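You operate a simulated robot arm through the tools that you are given. There is no shell and no other tool.

You are at the controls of a simulated robot arm. One attempt, no reset.

Task
Teach sensor 65 at 10 cm.
Fine: seat it in the cradle, switch the tester on, set its slide to the mark, then press TEACH once; leave it seated and the tester on.
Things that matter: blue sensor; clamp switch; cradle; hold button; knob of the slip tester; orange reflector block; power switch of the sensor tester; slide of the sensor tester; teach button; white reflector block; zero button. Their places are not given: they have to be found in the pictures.

The check looks at the end state, three seconds after you hand in, the way a careful person would. Anything else that was tipped, shoved, dropped, spilled or broken makes it a failure.

Robot
A 7-joint arm with a two-finger parallel gripper, fixed in place. Base frame: the origin is at the foot of the arm, x ahead of it, y to its left, z up; the work surface is at about z = 900. Units: mm, degrees, N and s.
With the tool pointing down near the work surface it reaches from about 300 to 680 mm from the base axis. Its first joint turns from -66.0 to 66.0 degrees. Payload 1.57 kg.
Tool frame: the origin (TCP) lies between the finger pads and is the grasp point; the fingertips stand 30 mm ahead of it; z points along the fingers, y is the line along which they close. Largest opening 110 mm; finger width 24, thickness 12; the body of the gripper, 48 by 112 mm, starts 78 mm behind the TCP.
Orientation is that of the tool frame in the base frame, as [roll, pitch, yaw] about the fixed x, y, z axes, in that order (R = Rz(yaw) Ry(pitch) Rx(roll)). With the fingers straight down and closing along the base's y, the tool's x points along the base's -x, its y along +y and its z along -z.

Tools
- The arm moves only by the tool arm_command. Its argument "series" is a list that holds one entry, the list of rows, each a list of 7 numbers: the shift along the base's x, y, z in mm, then the turn, a rotation vector about the base's x, y, z in degrees, then the opening in per cent of the stroke, from 0 (shut) to 100 (fully open). In form: [[[tx, ty, tz, ax, ay, az, grip], ...]]. A call has 1 to 20 rows; each row shifts and turns the commanded pose from where the row before left it. A row lasts 0.2 s, in which the tool goes at most 50 mm and 8.6 degrees; a call with a longer step from one row to the next is refused whole, and so is a gripper value outside its range. A pose out of reach is approached as far as the arm can. The call stops where the force on the tool passes 40 N (or 10 N more than at its start, if that is more) or the arm is blocked; 0.2 s more then pass. Each finger travels about 108 mm/s and halts on what it meets, pressing with about 40 N; the grip force reading is that of the motor and also rises with nothing between the fingers. The clock runs only during rows and for 0.2 s after the last one: add rows that do not move to give the fingers time. The reply holds the time, the measured pose of the TCP, the force on the tool along the base axes, the opening and the grip force, in the units named above and with some noise, with the torque about the TCP (base axes, N m) and any sound that the robot's microphone picked up.
- Cameras (640 x 400 px; columns grow to the right, rows downward): "scene" is fixed at [145.3, -399.5, 1375.1]; the picture's right is [0.94, -0.35, 0.00], its down [-0.30, -0.83, -0.47] and it looks along [0.16, 0.44, -0.88] (base axes); focal length 214 px, centre (320, 200). "wrist" rides on the gripper at [70, 16, -141] in the tool frame; the picture's right is [-0.23, 0.97, 0.00], its down [-0.86, -0.20, -0.48] and it looks along [-0.47, -0.11, 0.88] (tool axes); focal length 222 px, centre (320, 200).
- grab_frame(camera): a new picture of that camera. No time passes.
- point_at(camera, pixels): for up to 12 pixels [column, row] of the newest picture of that camera ("zoom" is the newest enlarged one), the place [x, y, z] in the base frame of the surface seen there, good to about 2 mm, but the place of the scene camera against the robot may be out by one fixed shift of up to 18 mm in any direction. No time passes.
- zoom(camera, box): a new picture of the part [left, top, right, bottom] of that camera's present view, enlarged. No time passes.
- finish_job(): hands the job in; it is judged then, once.

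Unless the task says otherwise, let go and move clear before handing in.

The tools are called as a command line: name --argument value ..., lists and objects as JSON in quotes. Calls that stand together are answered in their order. arm_command: Moves the arm, as the interface text tells. Its arguments: {"type":"object","properties":{"series":{"type":"array"}},"required":["series"]} The other tools are called the same way: grab_frame (camera) takes a picture; point_at (camera, pixels) gives the place of the surface under pixels of a picture; zoom (camera, box) takes an enlarged picture of a part of a camera's view; finish_job () hands the job in.

At the start:

```text
time_s: 0.0
eef_pos: [392.3, -36.6, 1288.9]
ee_rot: [-179.9, -0.1, -180.0]
wrist_force: [0.4, 0.4, 0.3]
moment: [-0.01, 0.01, 0.01]
opening: 109.8
finger_force: 0.0
```

scene: 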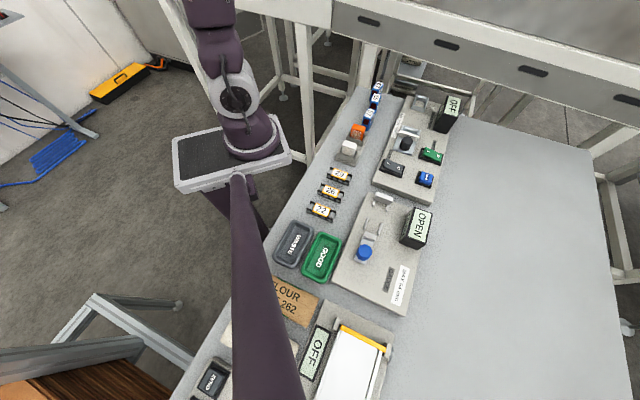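
wrist: 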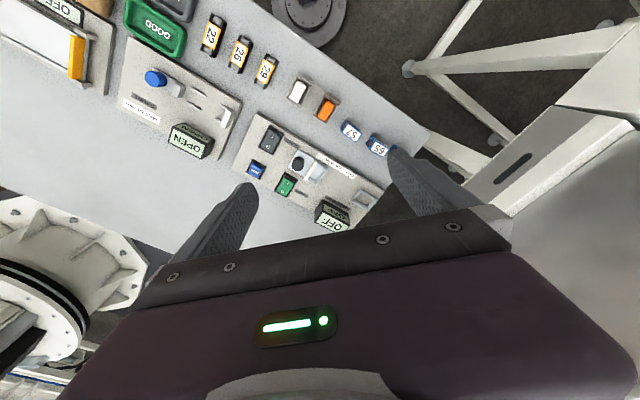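

The wrist picture shows blue sensors near (350,130) and (378,145), and the tester with an OFF display near (330,215). I'll enlarge both views to read the labels.

zoom --camera "wrist" --box '[220, 60, 440, 240]'

zoom --camera "scene" --box '[320, 70, 480, 220]'

```text
2.22 times, centred on (330, 150) of wrist
```

zoom: 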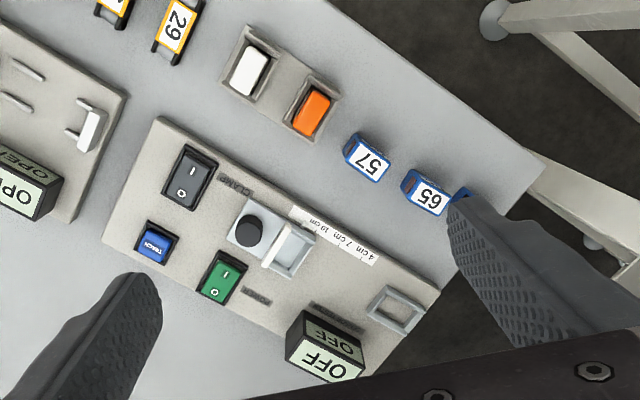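

```text
2.67 times, centred on (400, 145) of scene
```

zoom: 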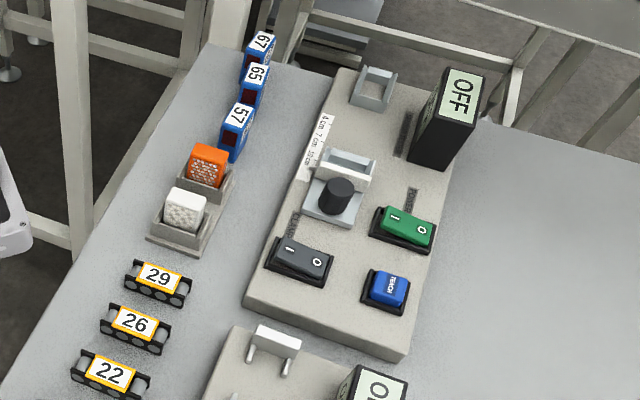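

The tester carries a cradle, slide, scale strip and switches, and the sensors read 57, 65 and 67. I'll enlarge further to read the small lettering.

zoom --camera "scene" --box '[400, 90, 450, 130]'

zoom --camera "scene" --box '[380, 90, 470, 150]'

zoom --camera "wrist" --box '[290, 110, 390, 190]'

point_at --camera "wrist" --pixels '[[350, 130], [378, 146], [327, 108], [300, 90], [302, 163], [318, 172], [257, 169], [286, 184], [270, 138], [359, 199], [335, 215], [350, 170]]'

```text
10.00 times, centred on (425, 110) of scene
```

zoom: 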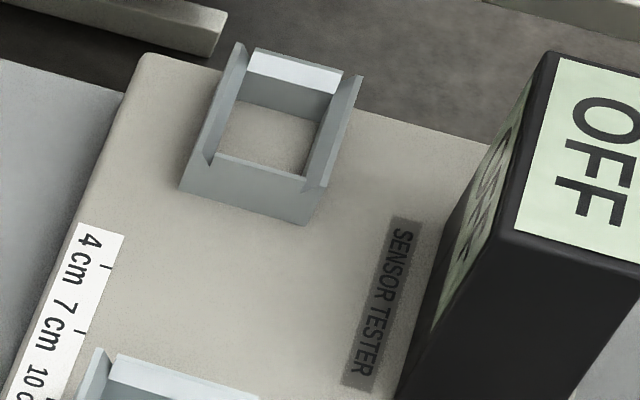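

```text
6.67 times, centred on (425, 120) of scene
```

zoom: 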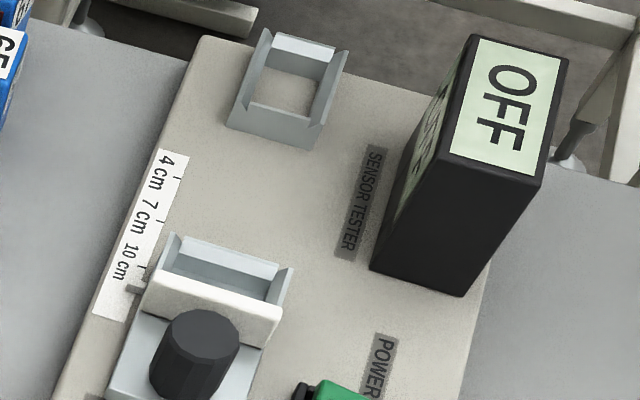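

```text
5.00 times, centred on (340, 150) of wrist
```

zoom: 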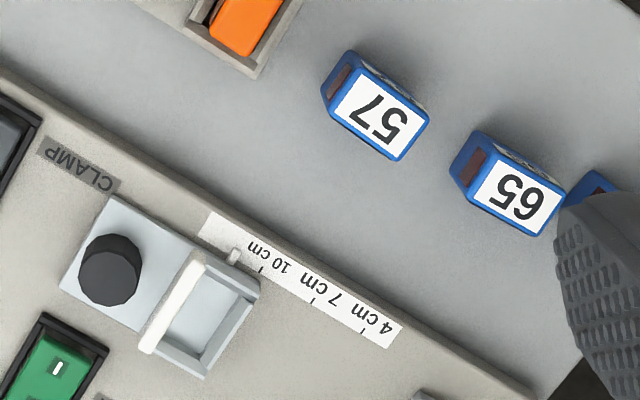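

```text
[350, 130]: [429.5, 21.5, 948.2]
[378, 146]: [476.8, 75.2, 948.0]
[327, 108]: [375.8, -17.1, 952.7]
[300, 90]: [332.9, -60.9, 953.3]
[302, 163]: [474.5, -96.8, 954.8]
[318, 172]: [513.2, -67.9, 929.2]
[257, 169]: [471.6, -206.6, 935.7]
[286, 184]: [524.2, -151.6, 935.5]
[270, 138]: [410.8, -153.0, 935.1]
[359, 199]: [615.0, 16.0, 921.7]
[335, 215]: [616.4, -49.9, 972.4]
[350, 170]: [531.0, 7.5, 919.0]
```

The scale reads 4 / 7 / 10 cm from the cradle outwards, and the slide's pointer sits slightly beyond 10 cm, at zoom (233,258) against a tick at about (262,270). I'll go lower above the sensors and tester for precise measurements.

arm_command --series '[[[1, 10, -30, 0, 0, 0, 100], [1, 10, -30, 0, 0, 0, 100], [1, 10, -30, 0, 0, 0, 100], [1, 10, -30, 0, 0, 0, 100], [1, 10, -30, 0, 0, 0, 100], [1, 10, -30, 0, 0, 0, 100], [0, 0, 0, 0, 0, 0, 100]]]'

grab_frame --camera "wrist"

grab_frame --camera "scene"

```text
time_s: 1.6
eef_pos: [399.3, 24.0, 1110.0]
ee_rot: [-179.9, 0.0, 179.9]
wrist_force: [0.2, -0.5, -0.1]
moment: [0.0, -0.02, 0.05]
opening: 110.0
finger_force: 0.1
```

```text
taken
```

wrist: 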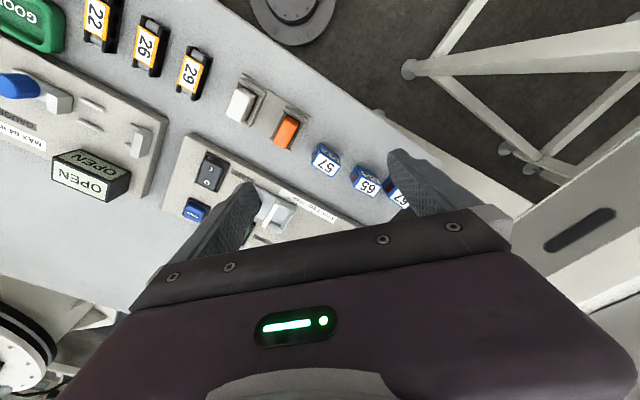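

```text
taken
```

scene: 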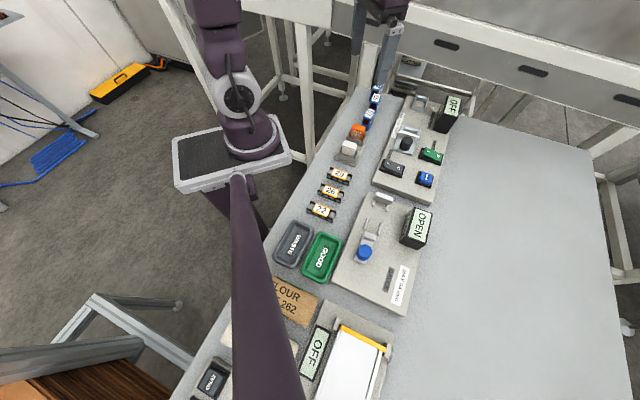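

The gripper hides the lower half of the wrist view, so what lies straight below the camera (about 70 mm behind the TCP) shows best. I'll move forward to place the tester and sensors there.

arm_command --series '[[[40, -18, -5, 0, 0, 0, 100], [40, -18, -5, 0, 0, 0, 100], [40, -18, -5, 0, 0, 0, 100], [40, -18, -5, 0, 0, 0, 100], [0, 0, 0, 0, 0, 0, 100]]]'

grab_frame --camera "wrist"

zoom --camera "wrist" --box '[160, 0, 480, 200]'

```text
time_s: 2.8
eef_pos: [558.1, -50.1, 1090.3]
ee_rot: [-180.0, 0.0, -179.9]
wrist_force: [-0.3, -1.5, 1.2]
moment: [0.0, 0.04, 0.01]
opening: 109.9
finger_force: 0.0
```

```text
taken
```

wrist: 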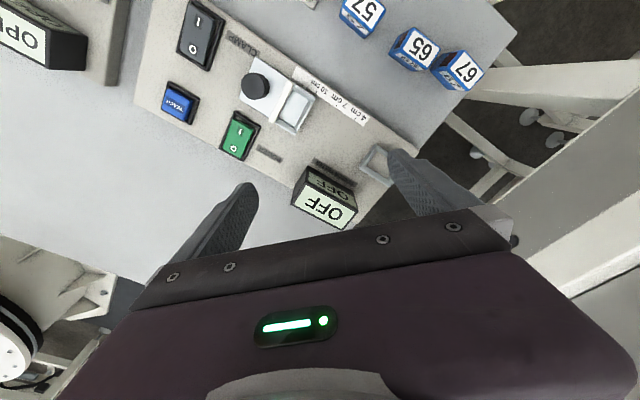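

```text
2.00 times, centred on (320, 100) of wrist
```

zoom: 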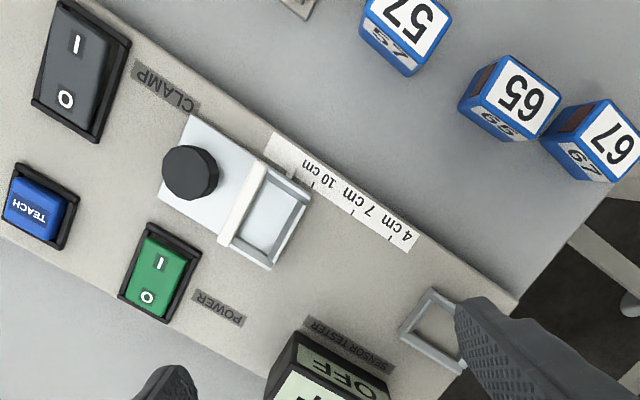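

Now everything is visible: the clamp at wrist (200,33), knob (255,87), green POWER rocker (240,135), TEACH (178,103) and cradle (378,163). I'll enlarge each group before measuring.

zoom --camera "wrist" --box '[230, 40, 390, 140]'

point_at --camera "zoom" --pixels '[[98, 187], [215, 174], [234, 186], [326, 175], [407, 234], [486, 282], [185, 225], [255, 245], [245, 190], [160, 310], [255, 335], [350, 215]]'

zoom --camera "wrist" --box '[150, 0, 270, 170]'

zoom --camera "wrist" --box '[330, 0, 490, 100]'

```text
4.00 times, centred on (310, 90) of wrist
```

zoom: 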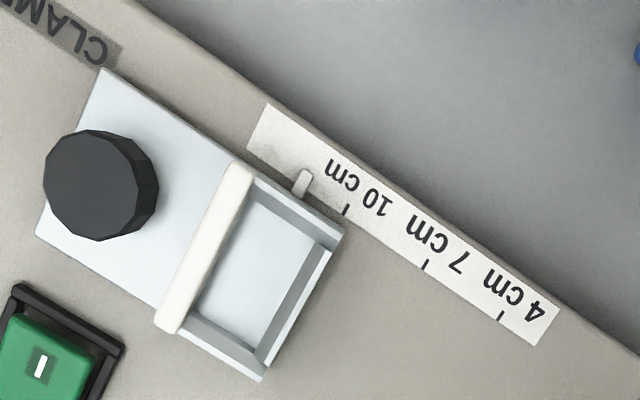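

```text
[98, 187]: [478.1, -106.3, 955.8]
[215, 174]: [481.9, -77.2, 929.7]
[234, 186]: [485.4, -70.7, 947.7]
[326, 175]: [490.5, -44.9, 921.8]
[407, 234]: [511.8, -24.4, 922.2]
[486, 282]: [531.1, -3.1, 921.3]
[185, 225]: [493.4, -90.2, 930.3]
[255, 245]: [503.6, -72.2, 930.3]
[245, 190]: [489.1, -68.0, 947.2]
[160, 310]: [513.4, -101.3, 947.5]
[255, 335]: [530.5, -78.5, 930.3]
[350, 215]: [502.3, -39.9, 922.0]
```

```text
2.35 times, centred on (210, 85) of wrist
```

zoom: 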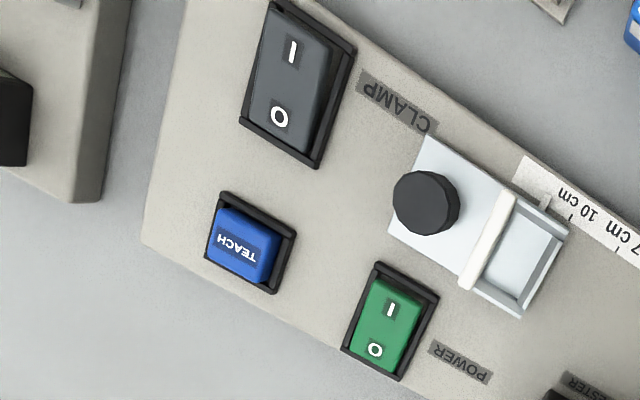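

```text
4.00 times, centred on (410, 50) of wrist
```

zoom: 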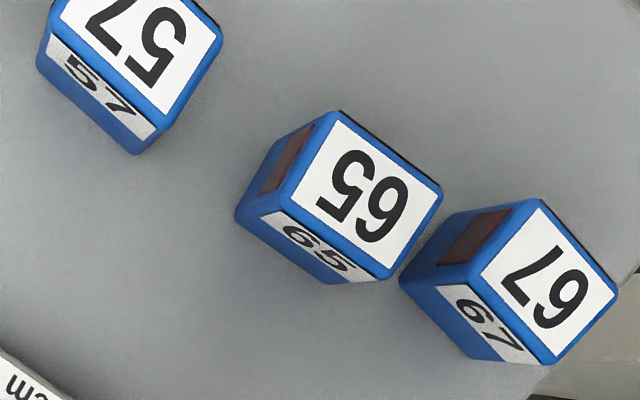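

The pointer at zoom (302,183) is about 15 mm short of the 10 cm tick at (346,208). Sensor 65's red window faces left in the image. I'll measure the sensor's top corners, its window and the neighbouring sensors.

point_at --camera "zoom" --pixels '[[338, 116], [435, 187], [384, 275], [284, 205], [360, 195], [288, 158], [250, 212], [330, 278], [310, 240], [542, 205], [485, 275], [200, 45]]'

zoom --camera "wrist" --box '[340, 120, 440, 200]'

```text
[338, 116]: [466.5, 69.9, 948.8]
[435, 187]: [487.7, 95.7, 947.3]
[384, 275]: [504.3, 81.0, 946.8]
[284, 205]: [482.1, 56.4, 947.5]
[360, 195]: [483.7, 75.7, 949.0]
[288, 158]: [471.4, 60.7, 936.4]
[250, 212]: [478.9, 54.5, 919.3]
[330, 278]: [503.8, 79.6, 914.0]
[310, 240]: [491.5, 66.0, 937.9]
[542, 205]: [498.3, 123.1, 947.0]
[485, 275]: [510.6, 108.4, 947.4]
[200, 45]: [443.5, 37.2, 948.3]
```

```text
5.00 times, centred on (390, 160) of wrist
```

zoom: 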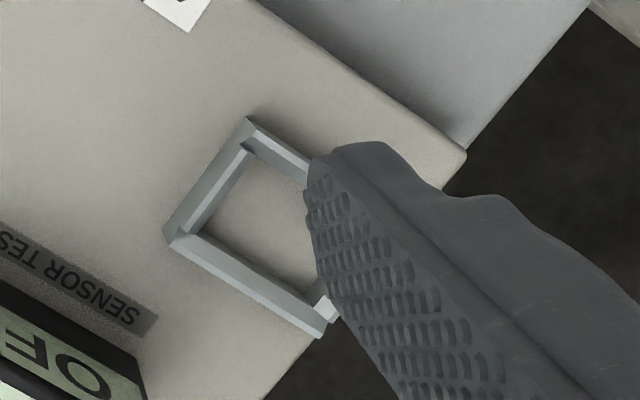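

Sensor 65's top measures about 36 × 24 mm, centred near (485,76), with its long axis at about 49°. The finger hides part of the cradle, so I'll shift to see it whole.

arm_command --series '[[[20, 25, -10, 0, 0, 0, 100], [20, 25, -10, 0, 0, 0, 100], [20, 25, -10, 0, 0, 0, 100], [0, 0, 0, 0, 0, 0, 100]]]'

grab_frame --camera "wrist"

zoom --camera "wrist" --box '[230, 60, 390, 160]'

```text
time_s: 3.8
eef_pos: [619.4, 25.1, 1062.4]
ee_rot: [179.9, 0.0, 180.0]
wrist_force: [0.1, -0.8, 0.1]
moment: [-0.01, -0.05, -0.01]
opening: 110.2
finger_force: 0.0
```

```text
taken
```

wrist: 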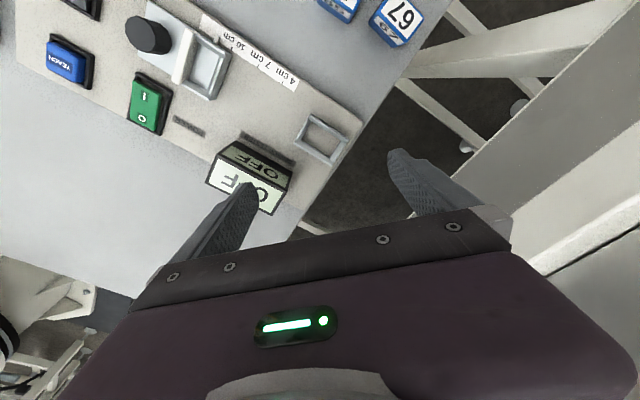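

```text
4.00 times, centred on (310, 110) of wrist
```

zoom: 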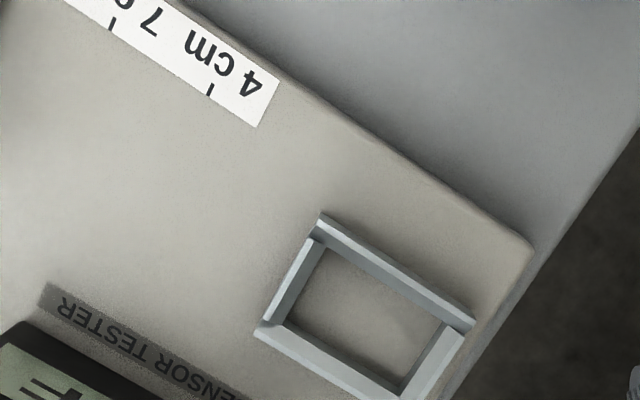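

zoom --camera "wrist" --box '[280, 100, 360, 170]'

zoom --camera "scene" --box '[400, 90, 440, 120]'

```text
5.71 times, centred on (320, 135) of wrist
```

zoom: 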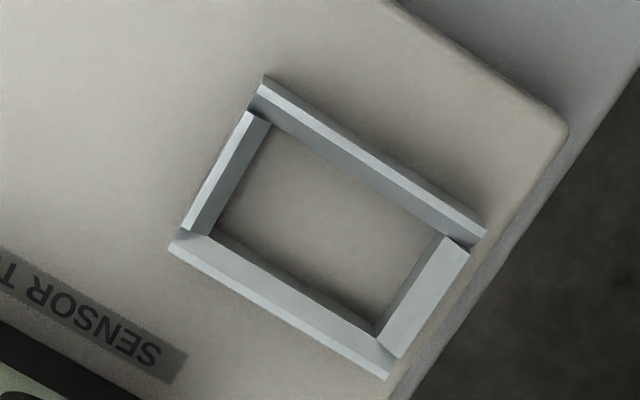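

```text
13.33 times, centred on (420, 105) of scene
```

zoom: 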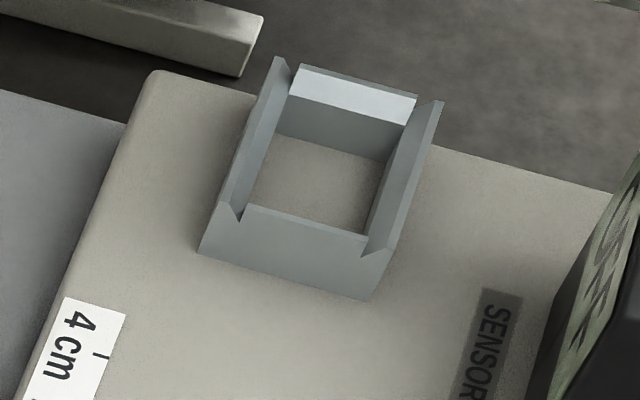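

The cradle is a rectangular frame with a lower front wall facing the slide. I'll retake the wrist enlargement and measure its walls and floor.

zoom --camera "wrist" --box '[280, 100, 360, 170]'

point_at --camera "zoom" --pixels '[[263, 84], [480, 232], [176, 246], [385, 370], [252, 116], [190, 222], [264, 130], [226, 226], [378, 322], [438, 240], [455, 250], [390, 345]]'

point_at --camera "zoom" --pixels '[[320, 230], [300, 180], [350, 270], [280, 100], [370, 155], [460, 215], [200, 255], [290, 310], [370, 360], [225, 165], [425, 290], [500, 130]]'

```text
5.71 times, centred on (320, 135) of wrist
```

zoom: 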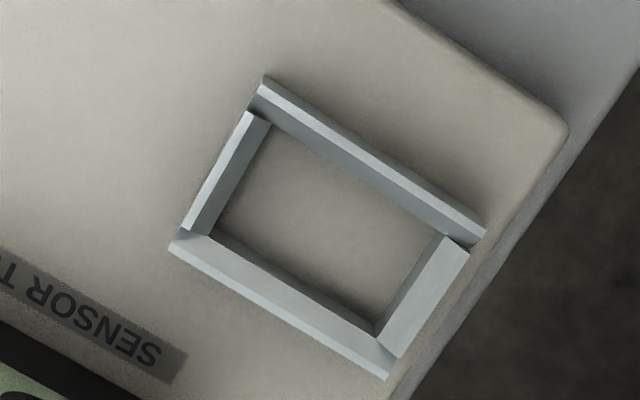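

```text
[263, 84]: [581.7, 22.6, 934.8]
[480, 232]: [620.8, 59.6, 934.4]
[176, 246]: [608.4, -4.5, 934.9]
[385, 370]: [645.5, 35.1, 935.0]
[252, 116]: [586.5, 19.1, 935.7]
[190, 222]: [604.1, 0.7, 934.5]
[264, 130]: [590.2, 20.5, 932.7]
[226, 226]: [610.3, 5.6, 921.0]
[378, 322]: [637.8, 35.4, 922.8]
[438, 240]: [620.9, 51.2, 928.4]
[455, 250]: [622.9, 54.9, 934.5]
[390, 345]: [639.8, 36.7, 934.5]
```

```text
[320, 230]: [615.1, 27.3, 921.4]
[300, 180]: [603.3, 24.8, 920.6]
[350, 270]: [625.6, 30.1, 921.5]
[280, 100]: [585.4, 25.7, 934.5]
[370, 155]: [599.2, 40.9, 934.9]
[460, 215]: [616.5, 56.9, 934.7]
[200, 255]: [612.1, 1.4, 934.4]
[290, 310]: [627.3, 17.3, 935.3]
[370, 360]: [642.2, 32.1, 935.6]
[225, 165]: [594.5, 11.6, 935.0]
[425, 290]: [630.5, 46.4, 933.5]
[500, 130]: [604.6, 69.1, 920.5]
```

The cradle's wall tops are at z≈935 and its floor at z≈921, centred near (616,27), with its long axis at about 44°. I'll check the display height and the scale ticks from this view before moving to look at the switches.

point_at --camera "wrist" --pixels '[[240, 152], [282, 170], [235, 180], [270, 195], [215, 175], [290, 172]]'

zoom --camera "wrist" --box '[180, 0, 310, 100]'

```text
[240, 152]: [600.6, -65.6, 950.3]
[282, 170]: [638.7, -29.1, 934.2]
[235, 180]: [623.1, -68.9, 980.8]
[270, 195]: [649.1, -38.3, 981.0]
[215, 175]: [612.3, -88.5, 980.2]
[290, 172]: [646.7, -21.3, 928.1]
```

```text
4.00 times, centred on (245, 50) of wrist
```

zoom: 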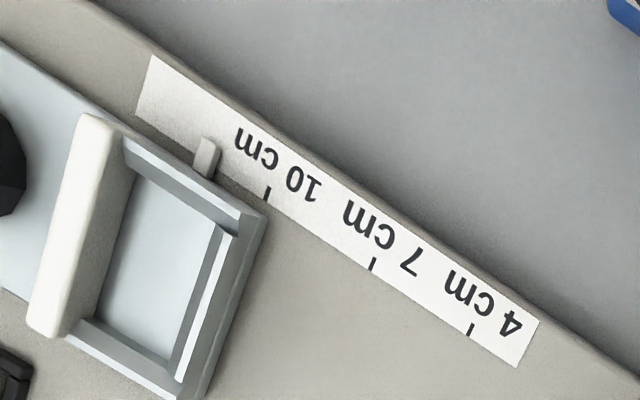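

point_at --camera "zoom" --pixels '[[267, 193], [373, 264], [471, 328], [206, 160], [209, 148], [203, 172], [95, 125], [60, 320], [75, 200], [200, 310], [160, 220], [250, 215]]'

arm_command --series '[[[-20, -40, 0, 0, 0, 0, 100], [-20, -40, 0, 0, 0, 0, 100], [-20, -40, 0, 0, 0, 0, 100], [-10, -40, 0, 0, 0, 0, 100], [-10, -40, 0, 0, 0, 0, 100], [0, 0, 0, 0, 0, 0, 100]]]'

grab_frame --camera "wrist"

zoom --camera "wrist" --box '[240, 0, 420, 170]'

```text
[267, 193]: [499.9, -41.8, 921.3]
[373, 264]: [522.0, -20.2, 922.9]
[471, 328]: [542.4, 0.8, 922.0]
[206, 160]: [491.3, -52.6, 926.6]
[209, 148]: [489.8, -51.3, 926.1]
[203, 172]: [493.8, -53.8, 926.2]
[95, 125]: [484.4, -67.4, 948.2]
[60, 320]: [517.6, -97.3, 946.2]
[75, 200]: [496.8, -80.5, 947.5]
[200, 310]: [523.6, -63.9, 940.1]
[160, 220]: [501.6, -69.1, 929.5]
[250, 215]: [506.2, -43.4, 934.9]
```

```text
time_s: 5.2
eef_pos: [537.7, -174.2, 1062.3]
ee_rot: [-180.0, -0.1, -180.0]
wrist_force: [-0.3, 0.6, -0.3]
moment: [0.0, -0.01, 0.03]
opening: 109.8
finger_force: 0.0
```

```text
taken
```

wrist: 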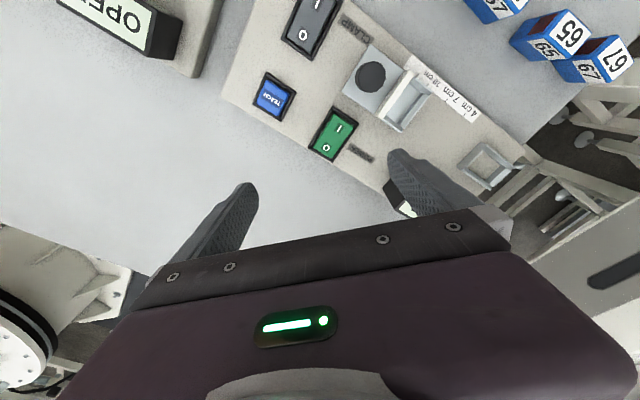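

```text
2.35 times, centred on (330, 85) of wrist
```

zoom: 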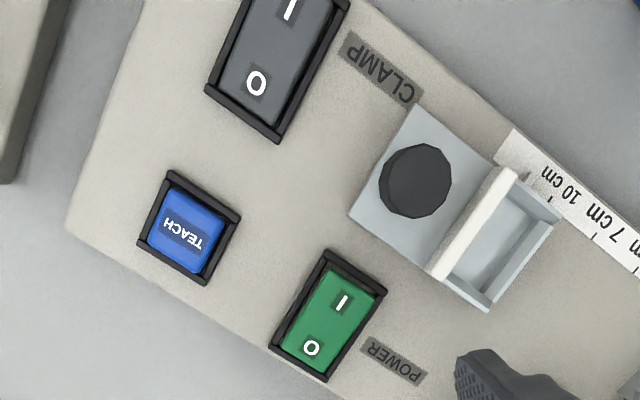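

The ticks run along 45° and the pointer must move about 13.7 mm toward the cradle. Now I'll measure the tilt of the clamp and power rockers and the TEACH cap from this view.

point_at --camera "wrist" --pixels '[[318, 12], [303, 42], [311, 25], [340, 122], [326, 150], [333, 136], [273, 98], [283, 95], [370, 77], [262, 106], [345, 80], [395, 90]]'

zoom --camera "wrist" --box '[280, 0, 360, 70]'

zoom --camera "wrist" --box '[300, 100, 380, 170]'

zoom --camera "scene" --box '[375, 140, 450, 195]'

```text
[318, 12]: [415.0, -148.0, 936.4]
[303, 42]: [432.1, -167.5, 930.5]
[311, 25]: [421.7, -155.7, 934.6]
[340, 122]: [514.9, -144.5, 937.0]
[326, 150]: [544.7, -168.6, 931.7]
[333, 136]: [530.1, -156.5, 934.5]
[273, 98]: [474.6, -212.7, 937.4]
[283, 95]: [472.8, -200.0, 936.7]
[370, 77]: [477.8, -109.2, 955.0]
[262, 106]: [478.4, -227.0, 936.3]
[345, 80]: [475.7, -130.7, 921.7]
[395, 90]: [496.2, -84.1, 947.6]
```

```text
5.71 times, centred on (320, 35) of wrist
```

zoom: 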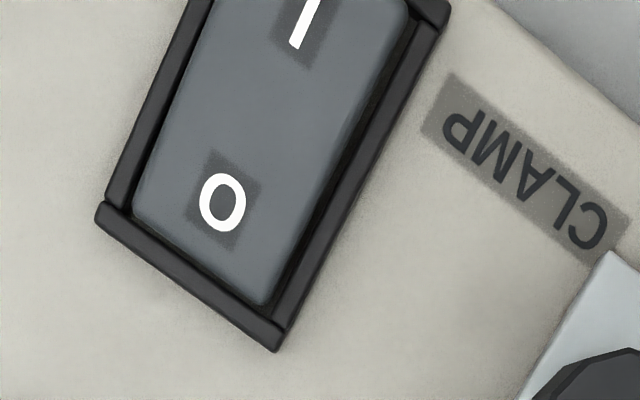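

```text
5.71 times, centred on (340, 135) of wrist
```

zoom: 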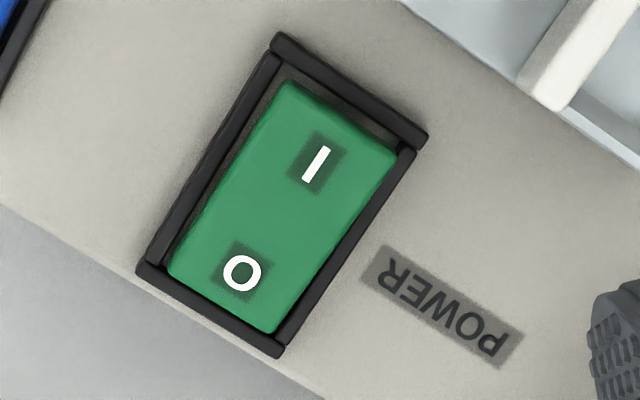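

```text
7.27 times, centred on (412, 168) of scene
```

zoom: 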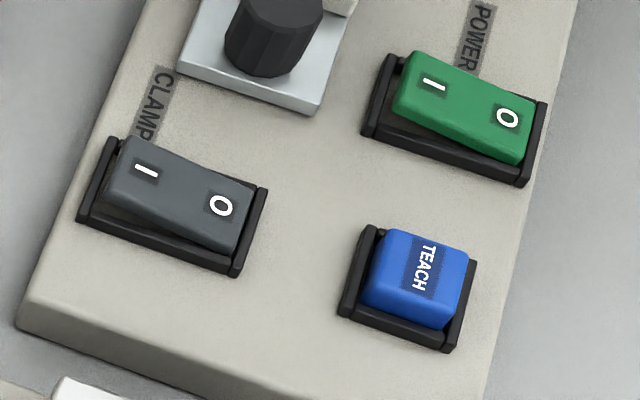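

Both rockers sit with I high (z≈936.5) and O low (z≈930.5), so power is off and the clamp is already off. I'll fly above sensor 65, turn about +48.5° so the fingers close across its short side, and look again.

arm_command --series '[[[-8.7, 41.6, 0, 0, 0, 8.08, 100], [-8.7, 41.6, 0, 0, 0, 8.08, 90], [-8.7, 41.6, 0, 0, 0, 8.08, 80], [-8.7, 41.6, 0, 0, 0, 8.08, 70], [-8.7, 41.6, 0, 0, 0, 8.08, 60], [-8.7, 41.6, -20, 0, 0, 8.08, 60], [0, 0, -20, 0, 0, 0, 60], [0, 0, 0, 0, 0, 0, 60]]]'

grab_frame --camera "wrist"

zoom --camera "wrist" --box '[220, 80, 420, 220]'

```text
time_s: 7.0
eef_pos: [485.6, 77.0, 1016.4]
ee_rot: [180.0, 0.0, -131.5]
wrist_force: [0.2, -1.0, 0.9]
moment: [0.01, 0.02, -0.01]
opening: 65.8
finger_force: 0.2
```

```text
taken
```

wrist: 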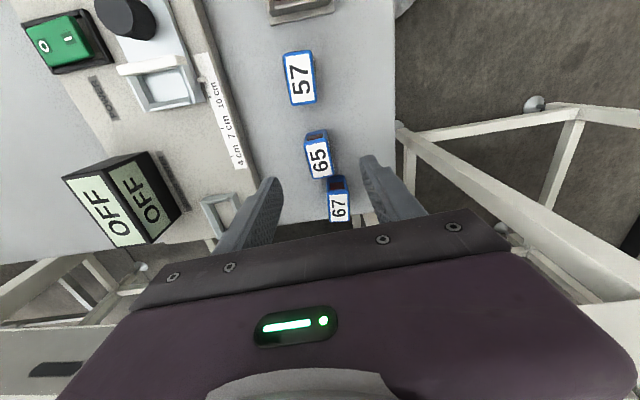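

```text
2.86 times, centred on (320, 150) of wrist
```

zoom: 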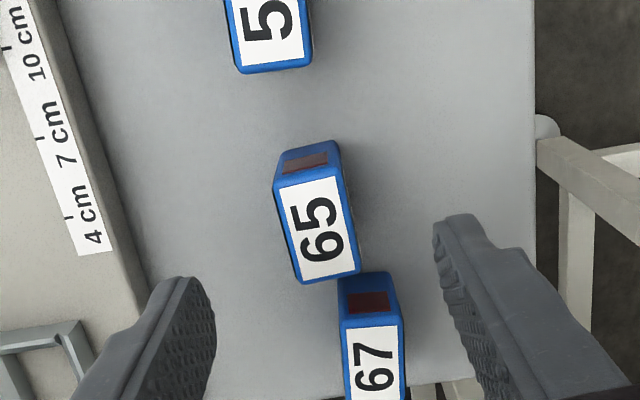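

The gripper is lined up near sensor 65; its top spans zoom (278–358, 165–283). I'll measure the top corners again for a precise grasp point.

point_at --camera "zoom" --pixels '[[283, 190], [336, 178], [304, 278], [354, 266], [318, 228], [290, 230], [347, 222], [310, 185], [330, 272], [346, 332], [390, 330], [270, 66]]'

```text
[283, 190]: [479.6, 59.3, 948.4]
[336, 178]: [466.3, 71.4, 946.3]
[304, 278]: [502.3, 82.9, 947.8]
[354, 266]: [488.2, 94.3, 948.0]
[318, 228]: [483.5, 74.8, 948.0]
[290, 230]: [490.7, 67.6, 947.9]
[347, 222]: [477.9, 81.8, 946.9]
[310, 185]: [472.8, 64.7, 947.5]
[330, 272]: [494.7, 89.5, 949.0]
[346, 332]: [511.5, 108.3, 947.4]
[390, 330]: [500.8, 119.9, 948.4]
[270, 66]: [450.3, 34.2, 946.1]
```

The corners give a centre of about (484.8,76.3) and a yaw of about 48°, matching the gripper. I'll descend to TCP z≈957 and close.

arm_command --series '[[[-0.4, -0.4, -20, 0, 0, 0, 55], [-0.4, -0.3, -20, 0, 0, 0, 50], [0, 0, -19.4, 0, 0, 0, 50], [0, 0, 0, 0, 0, 0, 50]]]'

grab_frame --camera "wrist"

```text
time_s: 8.0
eef_pos: [485.5, 75.0, 958.7]
ee_rot: [179.9, 0.1, -131.6]
wrist_force: [0.3, 0.4, -0.5]
moment: [-0.01, -0.01, 0.02]
opening: 54.9
finger_force: 0.1
```

```text
taken
```

wrist: 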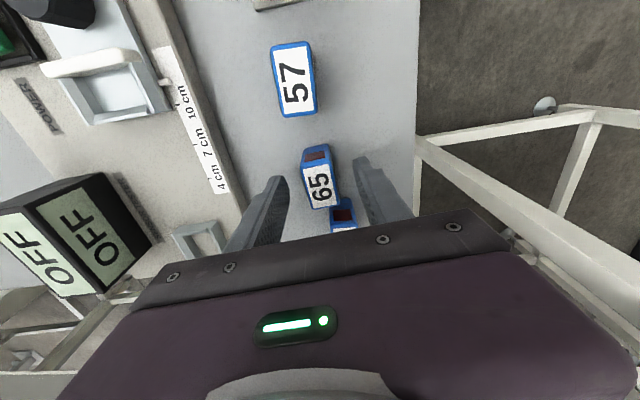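

The fingers straddle sensor 65 symmetrically at (320,180) without touching its neighbours. I'll close gently onto it.

arm_command --series '[[[0, 0, 0, 0, 0, 0, 35], [0, 0, 0, 0, 0, 0, 20], [0, 0, 0, 0, 0, 0, 5], [0, 0, 0, 0, 0, 0, 5], [0, 0, 0, 0, 0, 0, 5]]]'

grab_frame --camera "wrist"

```text
time_s: 9.2
eef_pos: [485.2, 75.2, 959.0]
ee_rot: [-179.9, 0.0, -131.4]
wrist_force: [-0.1, 0.0, 0.0]
moment: [0.0, 0.05, 0.0]
opening: 22.7
finger_force: 35.4
```

```text
taken
```

wrist: 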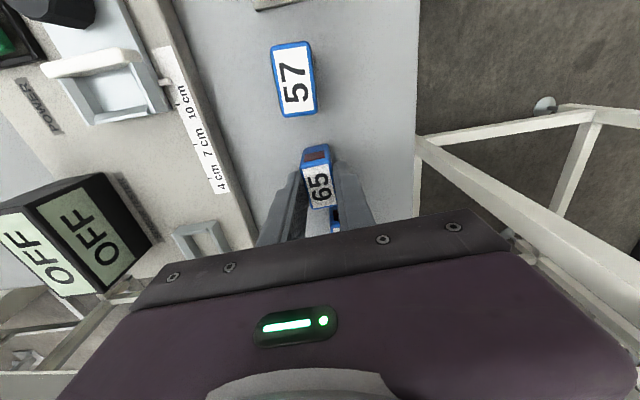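

The grip holds at 22.7 mm with 35 N. I'll lift straight up and check that the sensor comes along.

arm_command --series '[[[0, 0, 15, 0, 0, 0, 5], [0, 0, 20, 0, 0, 0, 5], [0, 0, 20, 0, 0, 0, 5], [0, 0, 20, 0, 0, 0, 5], [0, 0, 0, 0, 0, 0, 5]]]'

grab_frame --camera "wrist"

grab_frame --camera "scene"

```text
time_s: 10.4
eef_pos: [485.5, 76.3, 1033.9]
ee_rot: [-179.9, 0.0, -131.4]
wrist_force: [0.1, 0.3, 0.6]
moment: [0.03, -0.03, -0.01]
opening: 22.8
finger_force: 35.3
```

```text
taken
```

wrist: 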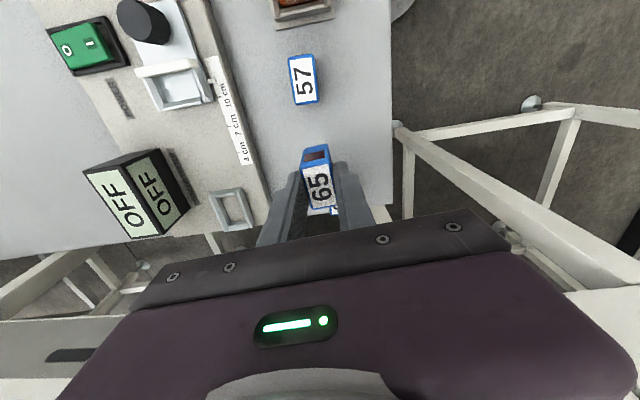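

```text
taken
```

scene: 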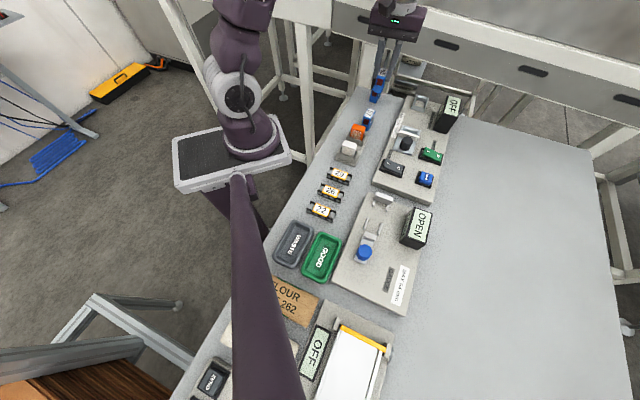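

Sensor 65 is held upright. The cradle also shows at wrist (232,208), so I'll cross-check its position, and the held sensor's, before carrying it over.

zoom --camera "wrist" --box '[200, 130, 360, 240]'

```text
3.64 times, centred on (280, 185) of wrist
```

zoom: 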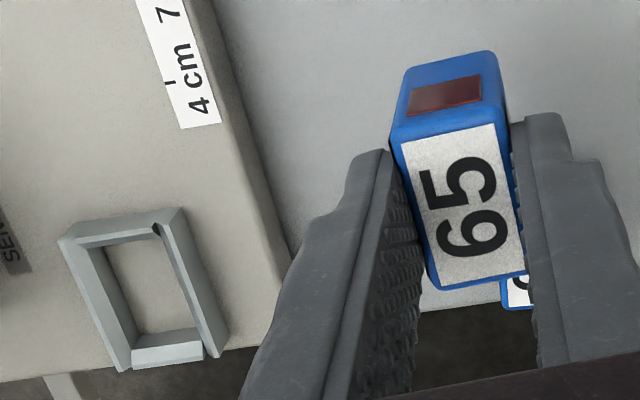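

point_at --camera "zoom" --pixels '[[405, 145], [490, 128], [440, 282], [518, 265], [460, 205], [72, 242], [180, 212], [118, 362], [222, 338], [153, 290], [110, 246], [170, 350]]'

```text
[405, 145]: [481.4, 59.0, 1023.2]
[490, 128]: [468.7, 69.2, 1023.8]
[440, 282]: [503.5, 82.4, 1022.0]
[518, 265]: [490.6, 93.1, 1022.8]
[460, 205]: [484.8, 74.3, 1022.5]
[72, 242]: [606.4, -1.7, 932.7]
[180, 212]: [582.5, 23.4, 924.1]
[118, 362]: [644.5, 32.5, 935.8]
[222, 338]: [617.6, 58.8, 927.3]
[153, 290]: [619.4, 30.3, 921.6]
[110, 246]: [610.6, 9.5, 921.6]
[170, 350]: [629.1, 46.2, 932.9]
```

The held sensor's centre agrees with the TCP to within 1 mm and its top is 11 mm below the TCP. Before passing over the far end I'll check the heights of the surrounding frames.

point_at --camera "wrist" --pixels '[[450, 140], [560, 110], [505, 215], [400, 190], [580, 230], [140, 250], [208, 240], [395, 212], [350, 300], [460, 185]]'

point_at --camera "scene" --pixels '[[330, 10], [352, 45], [410, 30], [400, 80], [450, 85], [500, 90], [600, 130], [560, 60], [480, 40], [440, 100]]'

```text
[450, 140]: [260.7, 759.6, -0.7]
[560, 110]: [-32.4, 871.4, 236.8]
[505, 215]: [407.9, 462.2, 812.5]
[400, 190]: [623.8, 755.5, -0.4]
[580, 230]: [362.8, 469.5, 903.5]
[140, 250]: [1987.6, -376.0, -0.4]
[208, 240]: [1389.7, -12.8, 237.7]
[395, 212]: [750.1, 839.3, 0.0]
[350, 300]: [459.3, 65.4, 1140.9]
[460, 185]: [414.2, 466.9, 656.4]
```

```text
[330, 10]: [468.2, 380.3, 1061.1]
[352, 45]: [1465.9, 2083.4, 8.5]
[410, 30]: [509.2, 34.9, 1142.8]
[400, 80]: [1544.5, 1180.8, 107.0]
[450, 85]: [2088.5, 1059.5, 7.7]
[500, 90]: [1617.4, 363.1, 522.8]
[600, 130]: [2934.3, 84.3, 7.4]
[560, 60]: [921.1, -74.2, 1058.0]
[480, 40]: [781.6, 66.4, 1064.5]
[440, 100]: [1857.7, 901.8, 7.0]
```

A rail lies beyond the tester at z≈1061 along x+y≈847, at least 100 mm past where I need to go. I'll carry the sensor over the cradle's far side at z≈1062, turned to -135°, so the camera looks steeply onto the cradle.

arm_command --series '[[[0, 0, 10, 0, 0, 0, 5], [29, -6, 6, 0, 0, -0.7, 5], [29, -6, 6, 0, 0, -0.7, 5], [29, -6, 6, 0, 0, -0.7, 5], [29, -6, 0, 0, 0, -0.7, 5], [29, -6, 0, 0, 0, -0.7, 5], [0, 0, 0, 0, 0, 0, 5]]]'

grab_frame --camera "wrist"

zoom --camera "wrist" --box '[240, 60, 400, 200]'

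```text
time_s: 12.0
eef_pos: [631.4, 45.3, 1063.6]
ee_rot: [-180.0, 0.0, -135.0]
wrist_force: [0.1, -0.1, 0.4]
moment: [0.0, 0.02, 0.03]
opening: 22.7
finger_force: 35.4
```

```text
taken
```

wrist: 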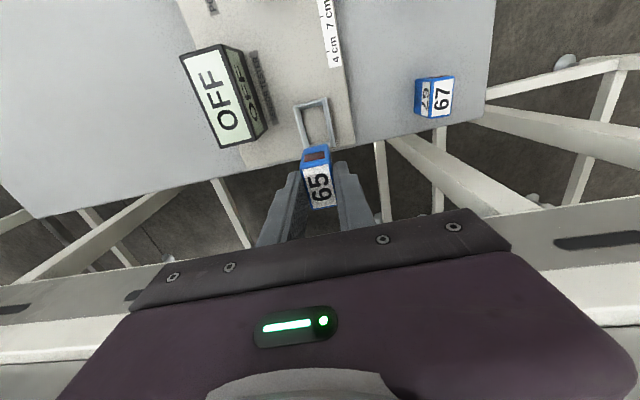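

```text
2.86 times, centred on (320, 130) of wrist
```

zoom: 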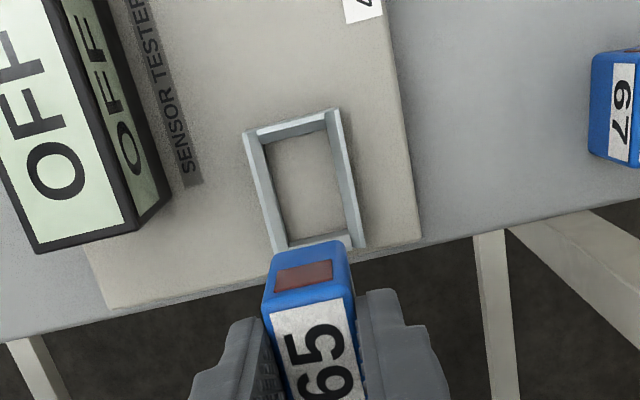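

This shows nearly the whole cradle from above. I'll enlarge it and measure wall tops and floor edges.

zoom --camera "wrist" --box '[285, 85, 345, 150]'

```text
6.15 times, centred on (315, 118) of wrist
```

zoom: 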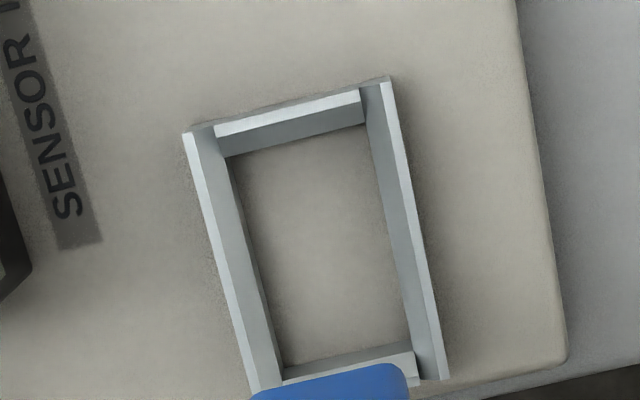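

point_at --camera "zoom" --pixels '[[205, 200], [240, 325], [399, 150], [430, 290], [246, 210], [268, 310], [384, 200], [403, 290], [298, 145], [345, 353], [290, 108], [318, 245]]'

point_at --camera "zoom" --pixels '[[222, 265], [415, 218], [258, 262], [393, 244], [191, 140], [390, 88], [253, 380], [445, 370], [365, 360], [230, 160], [366, 128], [350, 363]]'

```text
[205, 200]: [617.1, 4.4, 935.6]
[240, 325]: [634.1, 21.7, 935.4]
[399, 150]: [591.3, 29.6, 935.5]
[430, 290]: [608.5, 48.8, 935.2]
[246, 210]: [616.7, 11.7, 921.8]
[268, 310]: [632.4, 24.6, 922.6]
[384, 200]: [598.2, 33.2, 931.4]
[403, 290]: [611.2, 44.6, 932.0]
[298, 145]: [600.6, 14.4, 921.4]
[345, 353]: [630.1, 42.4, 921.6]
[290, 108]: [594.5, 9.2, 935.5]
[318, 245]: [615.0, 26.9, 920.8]
```

```text
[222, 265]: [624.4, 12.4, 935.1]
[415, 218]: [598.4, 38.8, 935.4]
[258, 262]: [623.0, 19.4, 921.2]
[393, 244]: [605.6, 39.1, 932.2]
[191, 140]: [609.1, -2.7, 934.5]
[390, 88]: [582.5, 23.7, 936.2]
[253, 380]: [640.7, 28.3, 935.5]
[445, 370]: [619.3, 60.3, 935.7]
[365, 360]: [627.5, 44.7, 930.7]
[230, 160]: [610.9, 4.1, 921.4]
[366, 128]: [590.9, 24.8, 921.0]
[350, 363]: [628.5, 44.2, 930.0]
```

All the walls give a cradle centre of about (614.8,28.7) and an axis of exactly 45°. I'll shift over the centre, lower until the sensor's foot is just above the walls, and check.

arm_command --series '[[[-8, -8.2, 0, 0, 0, 0, 5], [-7.9, -8.1, 0, 0, 0, 0, 5], [0, 0, -20, 0, 0, 0, 5], [0, 0, -20, 0, 0, 0, 5], [0, 0, -20, 0, 0, 0, 5], [0, 0, 0, 0, 0, 0, 5]]]'

grab_frame --camera "wrist"

zoom --camera "wrist" --box '[260, 100, 380, 220]'

zoom --camera "scene" --box '[380, 60, 470, 130]'

```text
time_s: 13.4
eef_pos: [616.7, 26.7, 1003.4]
ee_rot: [-179.9, 0.1, -135.0]
wrist_force: [1.3, 0.5, -0.7]
moment: [0.03, -0.01, 0.01]
opening: 23.1
finger_force: 35.4
```

```text
taken
```

wrist: 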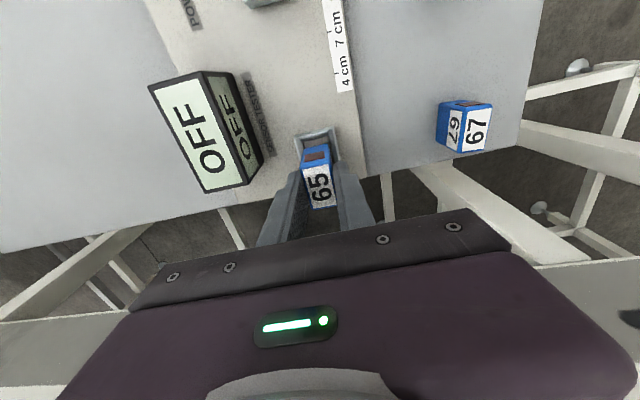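

```text
3.33 times, centred on (320, 160) of wrist
```

zoom: 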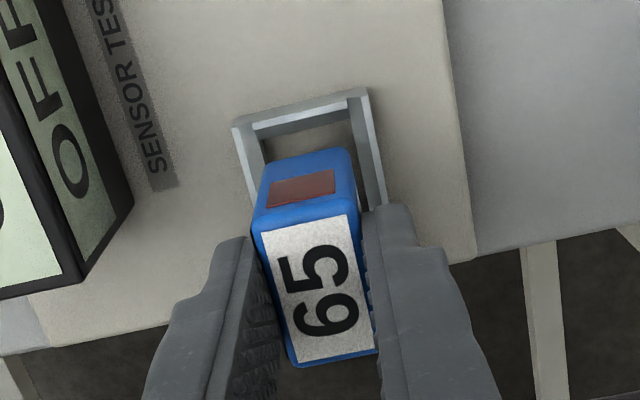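

```text
5.71 times, centred on (425, 95) of scene
```

zoom: 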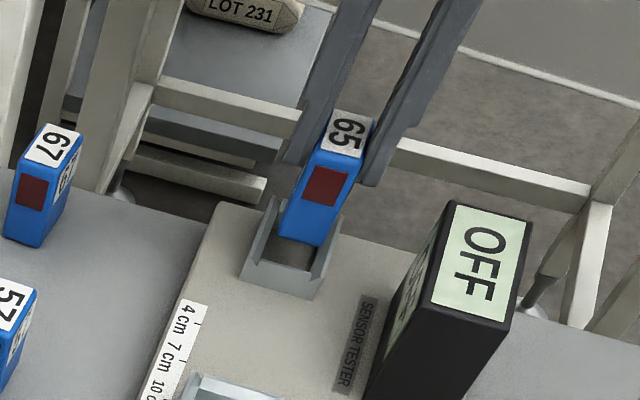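

The sensor hovers just above the cradle, roughly centred. The reading (616.7,26.7) differs by about 2 mm from what I commanded, so I'll take a still reading to separate noise from offset.

arm_command --series '[[[0, 0, 0, 0, 0, 0, 5]]]'

arm_command --series '[[[0, 0, 0, 0, 0, 0, 5]]]'

point_at --camera "wrist" --pixels '[[305, 178], [329, 173], [314, 206], [334, 203], [319, 188], [306, 162], [328, 156]]'

```text
time_s: 13.8
eef_pos: [616.6, 27.9, 1004.3]
ee_rot: [-180.0, 0.0, -134.9]
wrist_force: [0.2, 0.1, -0.3]
moment: [-0.02, -0.02, 0.01]
opening: 23.0
finger_force: 35.4
```

```text
time_s: 14.2
eef_pos: [616.4, 27.5, 1003.7]
ee_rot: [179.9, 0.1, -134.9]
wrist_force: [-0.7, 0.6, -1.3]
moment: [0.02, 0.0, 0.0]
opening: 23.1
finger_force: 35.5
```

```text
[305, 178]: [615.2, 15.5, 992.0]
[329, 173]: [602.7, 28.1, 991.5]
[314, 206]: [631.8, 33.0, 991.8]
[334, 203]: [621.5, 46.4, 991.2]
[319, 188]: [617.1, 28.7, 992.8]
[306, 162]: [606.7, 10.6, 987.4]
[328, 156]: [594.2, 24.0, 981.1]
```

The still readings average (616.6,27.4), a small real offset. I'll enlarge the sensor's foot against the cradle walls to see the true sideways error.

zoom --camera "wrist" --box '[295, 120, 345, 170]'

```text
8.00 times, centred on (320, 145) of wrist
```

zoom: 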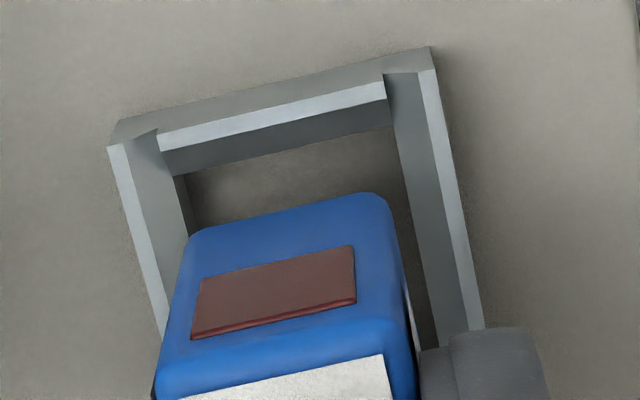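

The sensor's foot is centred sideways to about 0.3 mm and has clearance fore and aft. I'll lower it slowly, watching the force.

arm_command --series '[[[-0.3, 0.3, -5, 0, 0, 0, 5], [0, 0, -4, 0, 0, 0, 5], [0, 0, -4, 0, 0, 0, 5], [0, 0, -3, 0, 0, 0, 5], [0, 0, -3, 0, 0, 0, 5], [0, 0, 0, 0, 0, 0, 5]]]'

```text
time_s: 15.6
eef_pos: [614.2, 28.9, 984.5]
ee_rot: [180.0, 0.0, -135.0]
wrist_force: [-0.3, -0.2, -0.9]
moment: [0.01, 0.03, -0.01]
opening: 22.7
finger_force: 35.5
```

arm_command --series '[[[0, 0, -1.5, 0, 0, 0, 5], [0, 0, -1, 0, 0, 0, 5], [0, 0, -1, 0, 0, 0, 5], [0, 0, 0, 0, 0, 0, 5]]]'

grab_frame --camera "wrist"

zoom --camera "wrist" --box '[270, 110, 370, 220]'

```text
time_s: 16.6
eef_pos: [616.2, 28.4, 982.3]
ee_rot: [-179.9, 0.0, -135.0]
wrist_force: [-7.8, -2.9, 15.0]
moment: [-0.12, 0.38, 0.02]
opening: 22.9
finger_force: 36.0
```

```text
taken
```

wrist: 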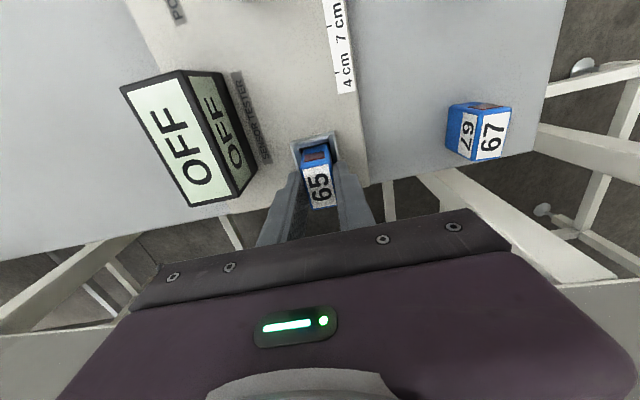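

```text
3.64 times, centred on (320, 165) of wrist
```

zoom: 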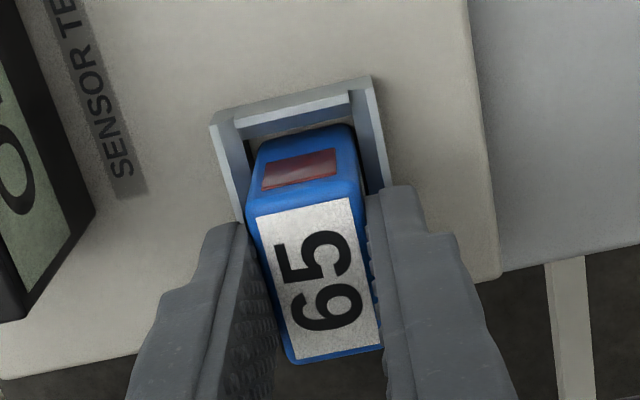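

Contact: 15 N up, with a push of about -7.6 N along the axis toward the slide. The sensor's back edge is riding on the rear lead-in slope, so I'll ease it forward by about 1.5 mm and -w slightly.

arm_command --series '[[[0, 0, 1, 0, 0, 0, 5], [-0.9, -0.5, 0, 0, 0, 0, 5], [-0.7, -0.4, 0, 0, 0, 0, 5], [0, 0, -1, 0, 0, 0, 5], [0, 0, 0, 0, 0, 0, 5]]]'

```text
time_s: 17.8
eef_pos: [612.7, 28.8, 979.4]
ee_rot: [-179.8, 0.1, -135.0]
wrist_force: [2.0, 2.3, 7.7]
moment: [0.11, -0.09, -0.03]
opening: 22.9
finger_force: 36.0
```

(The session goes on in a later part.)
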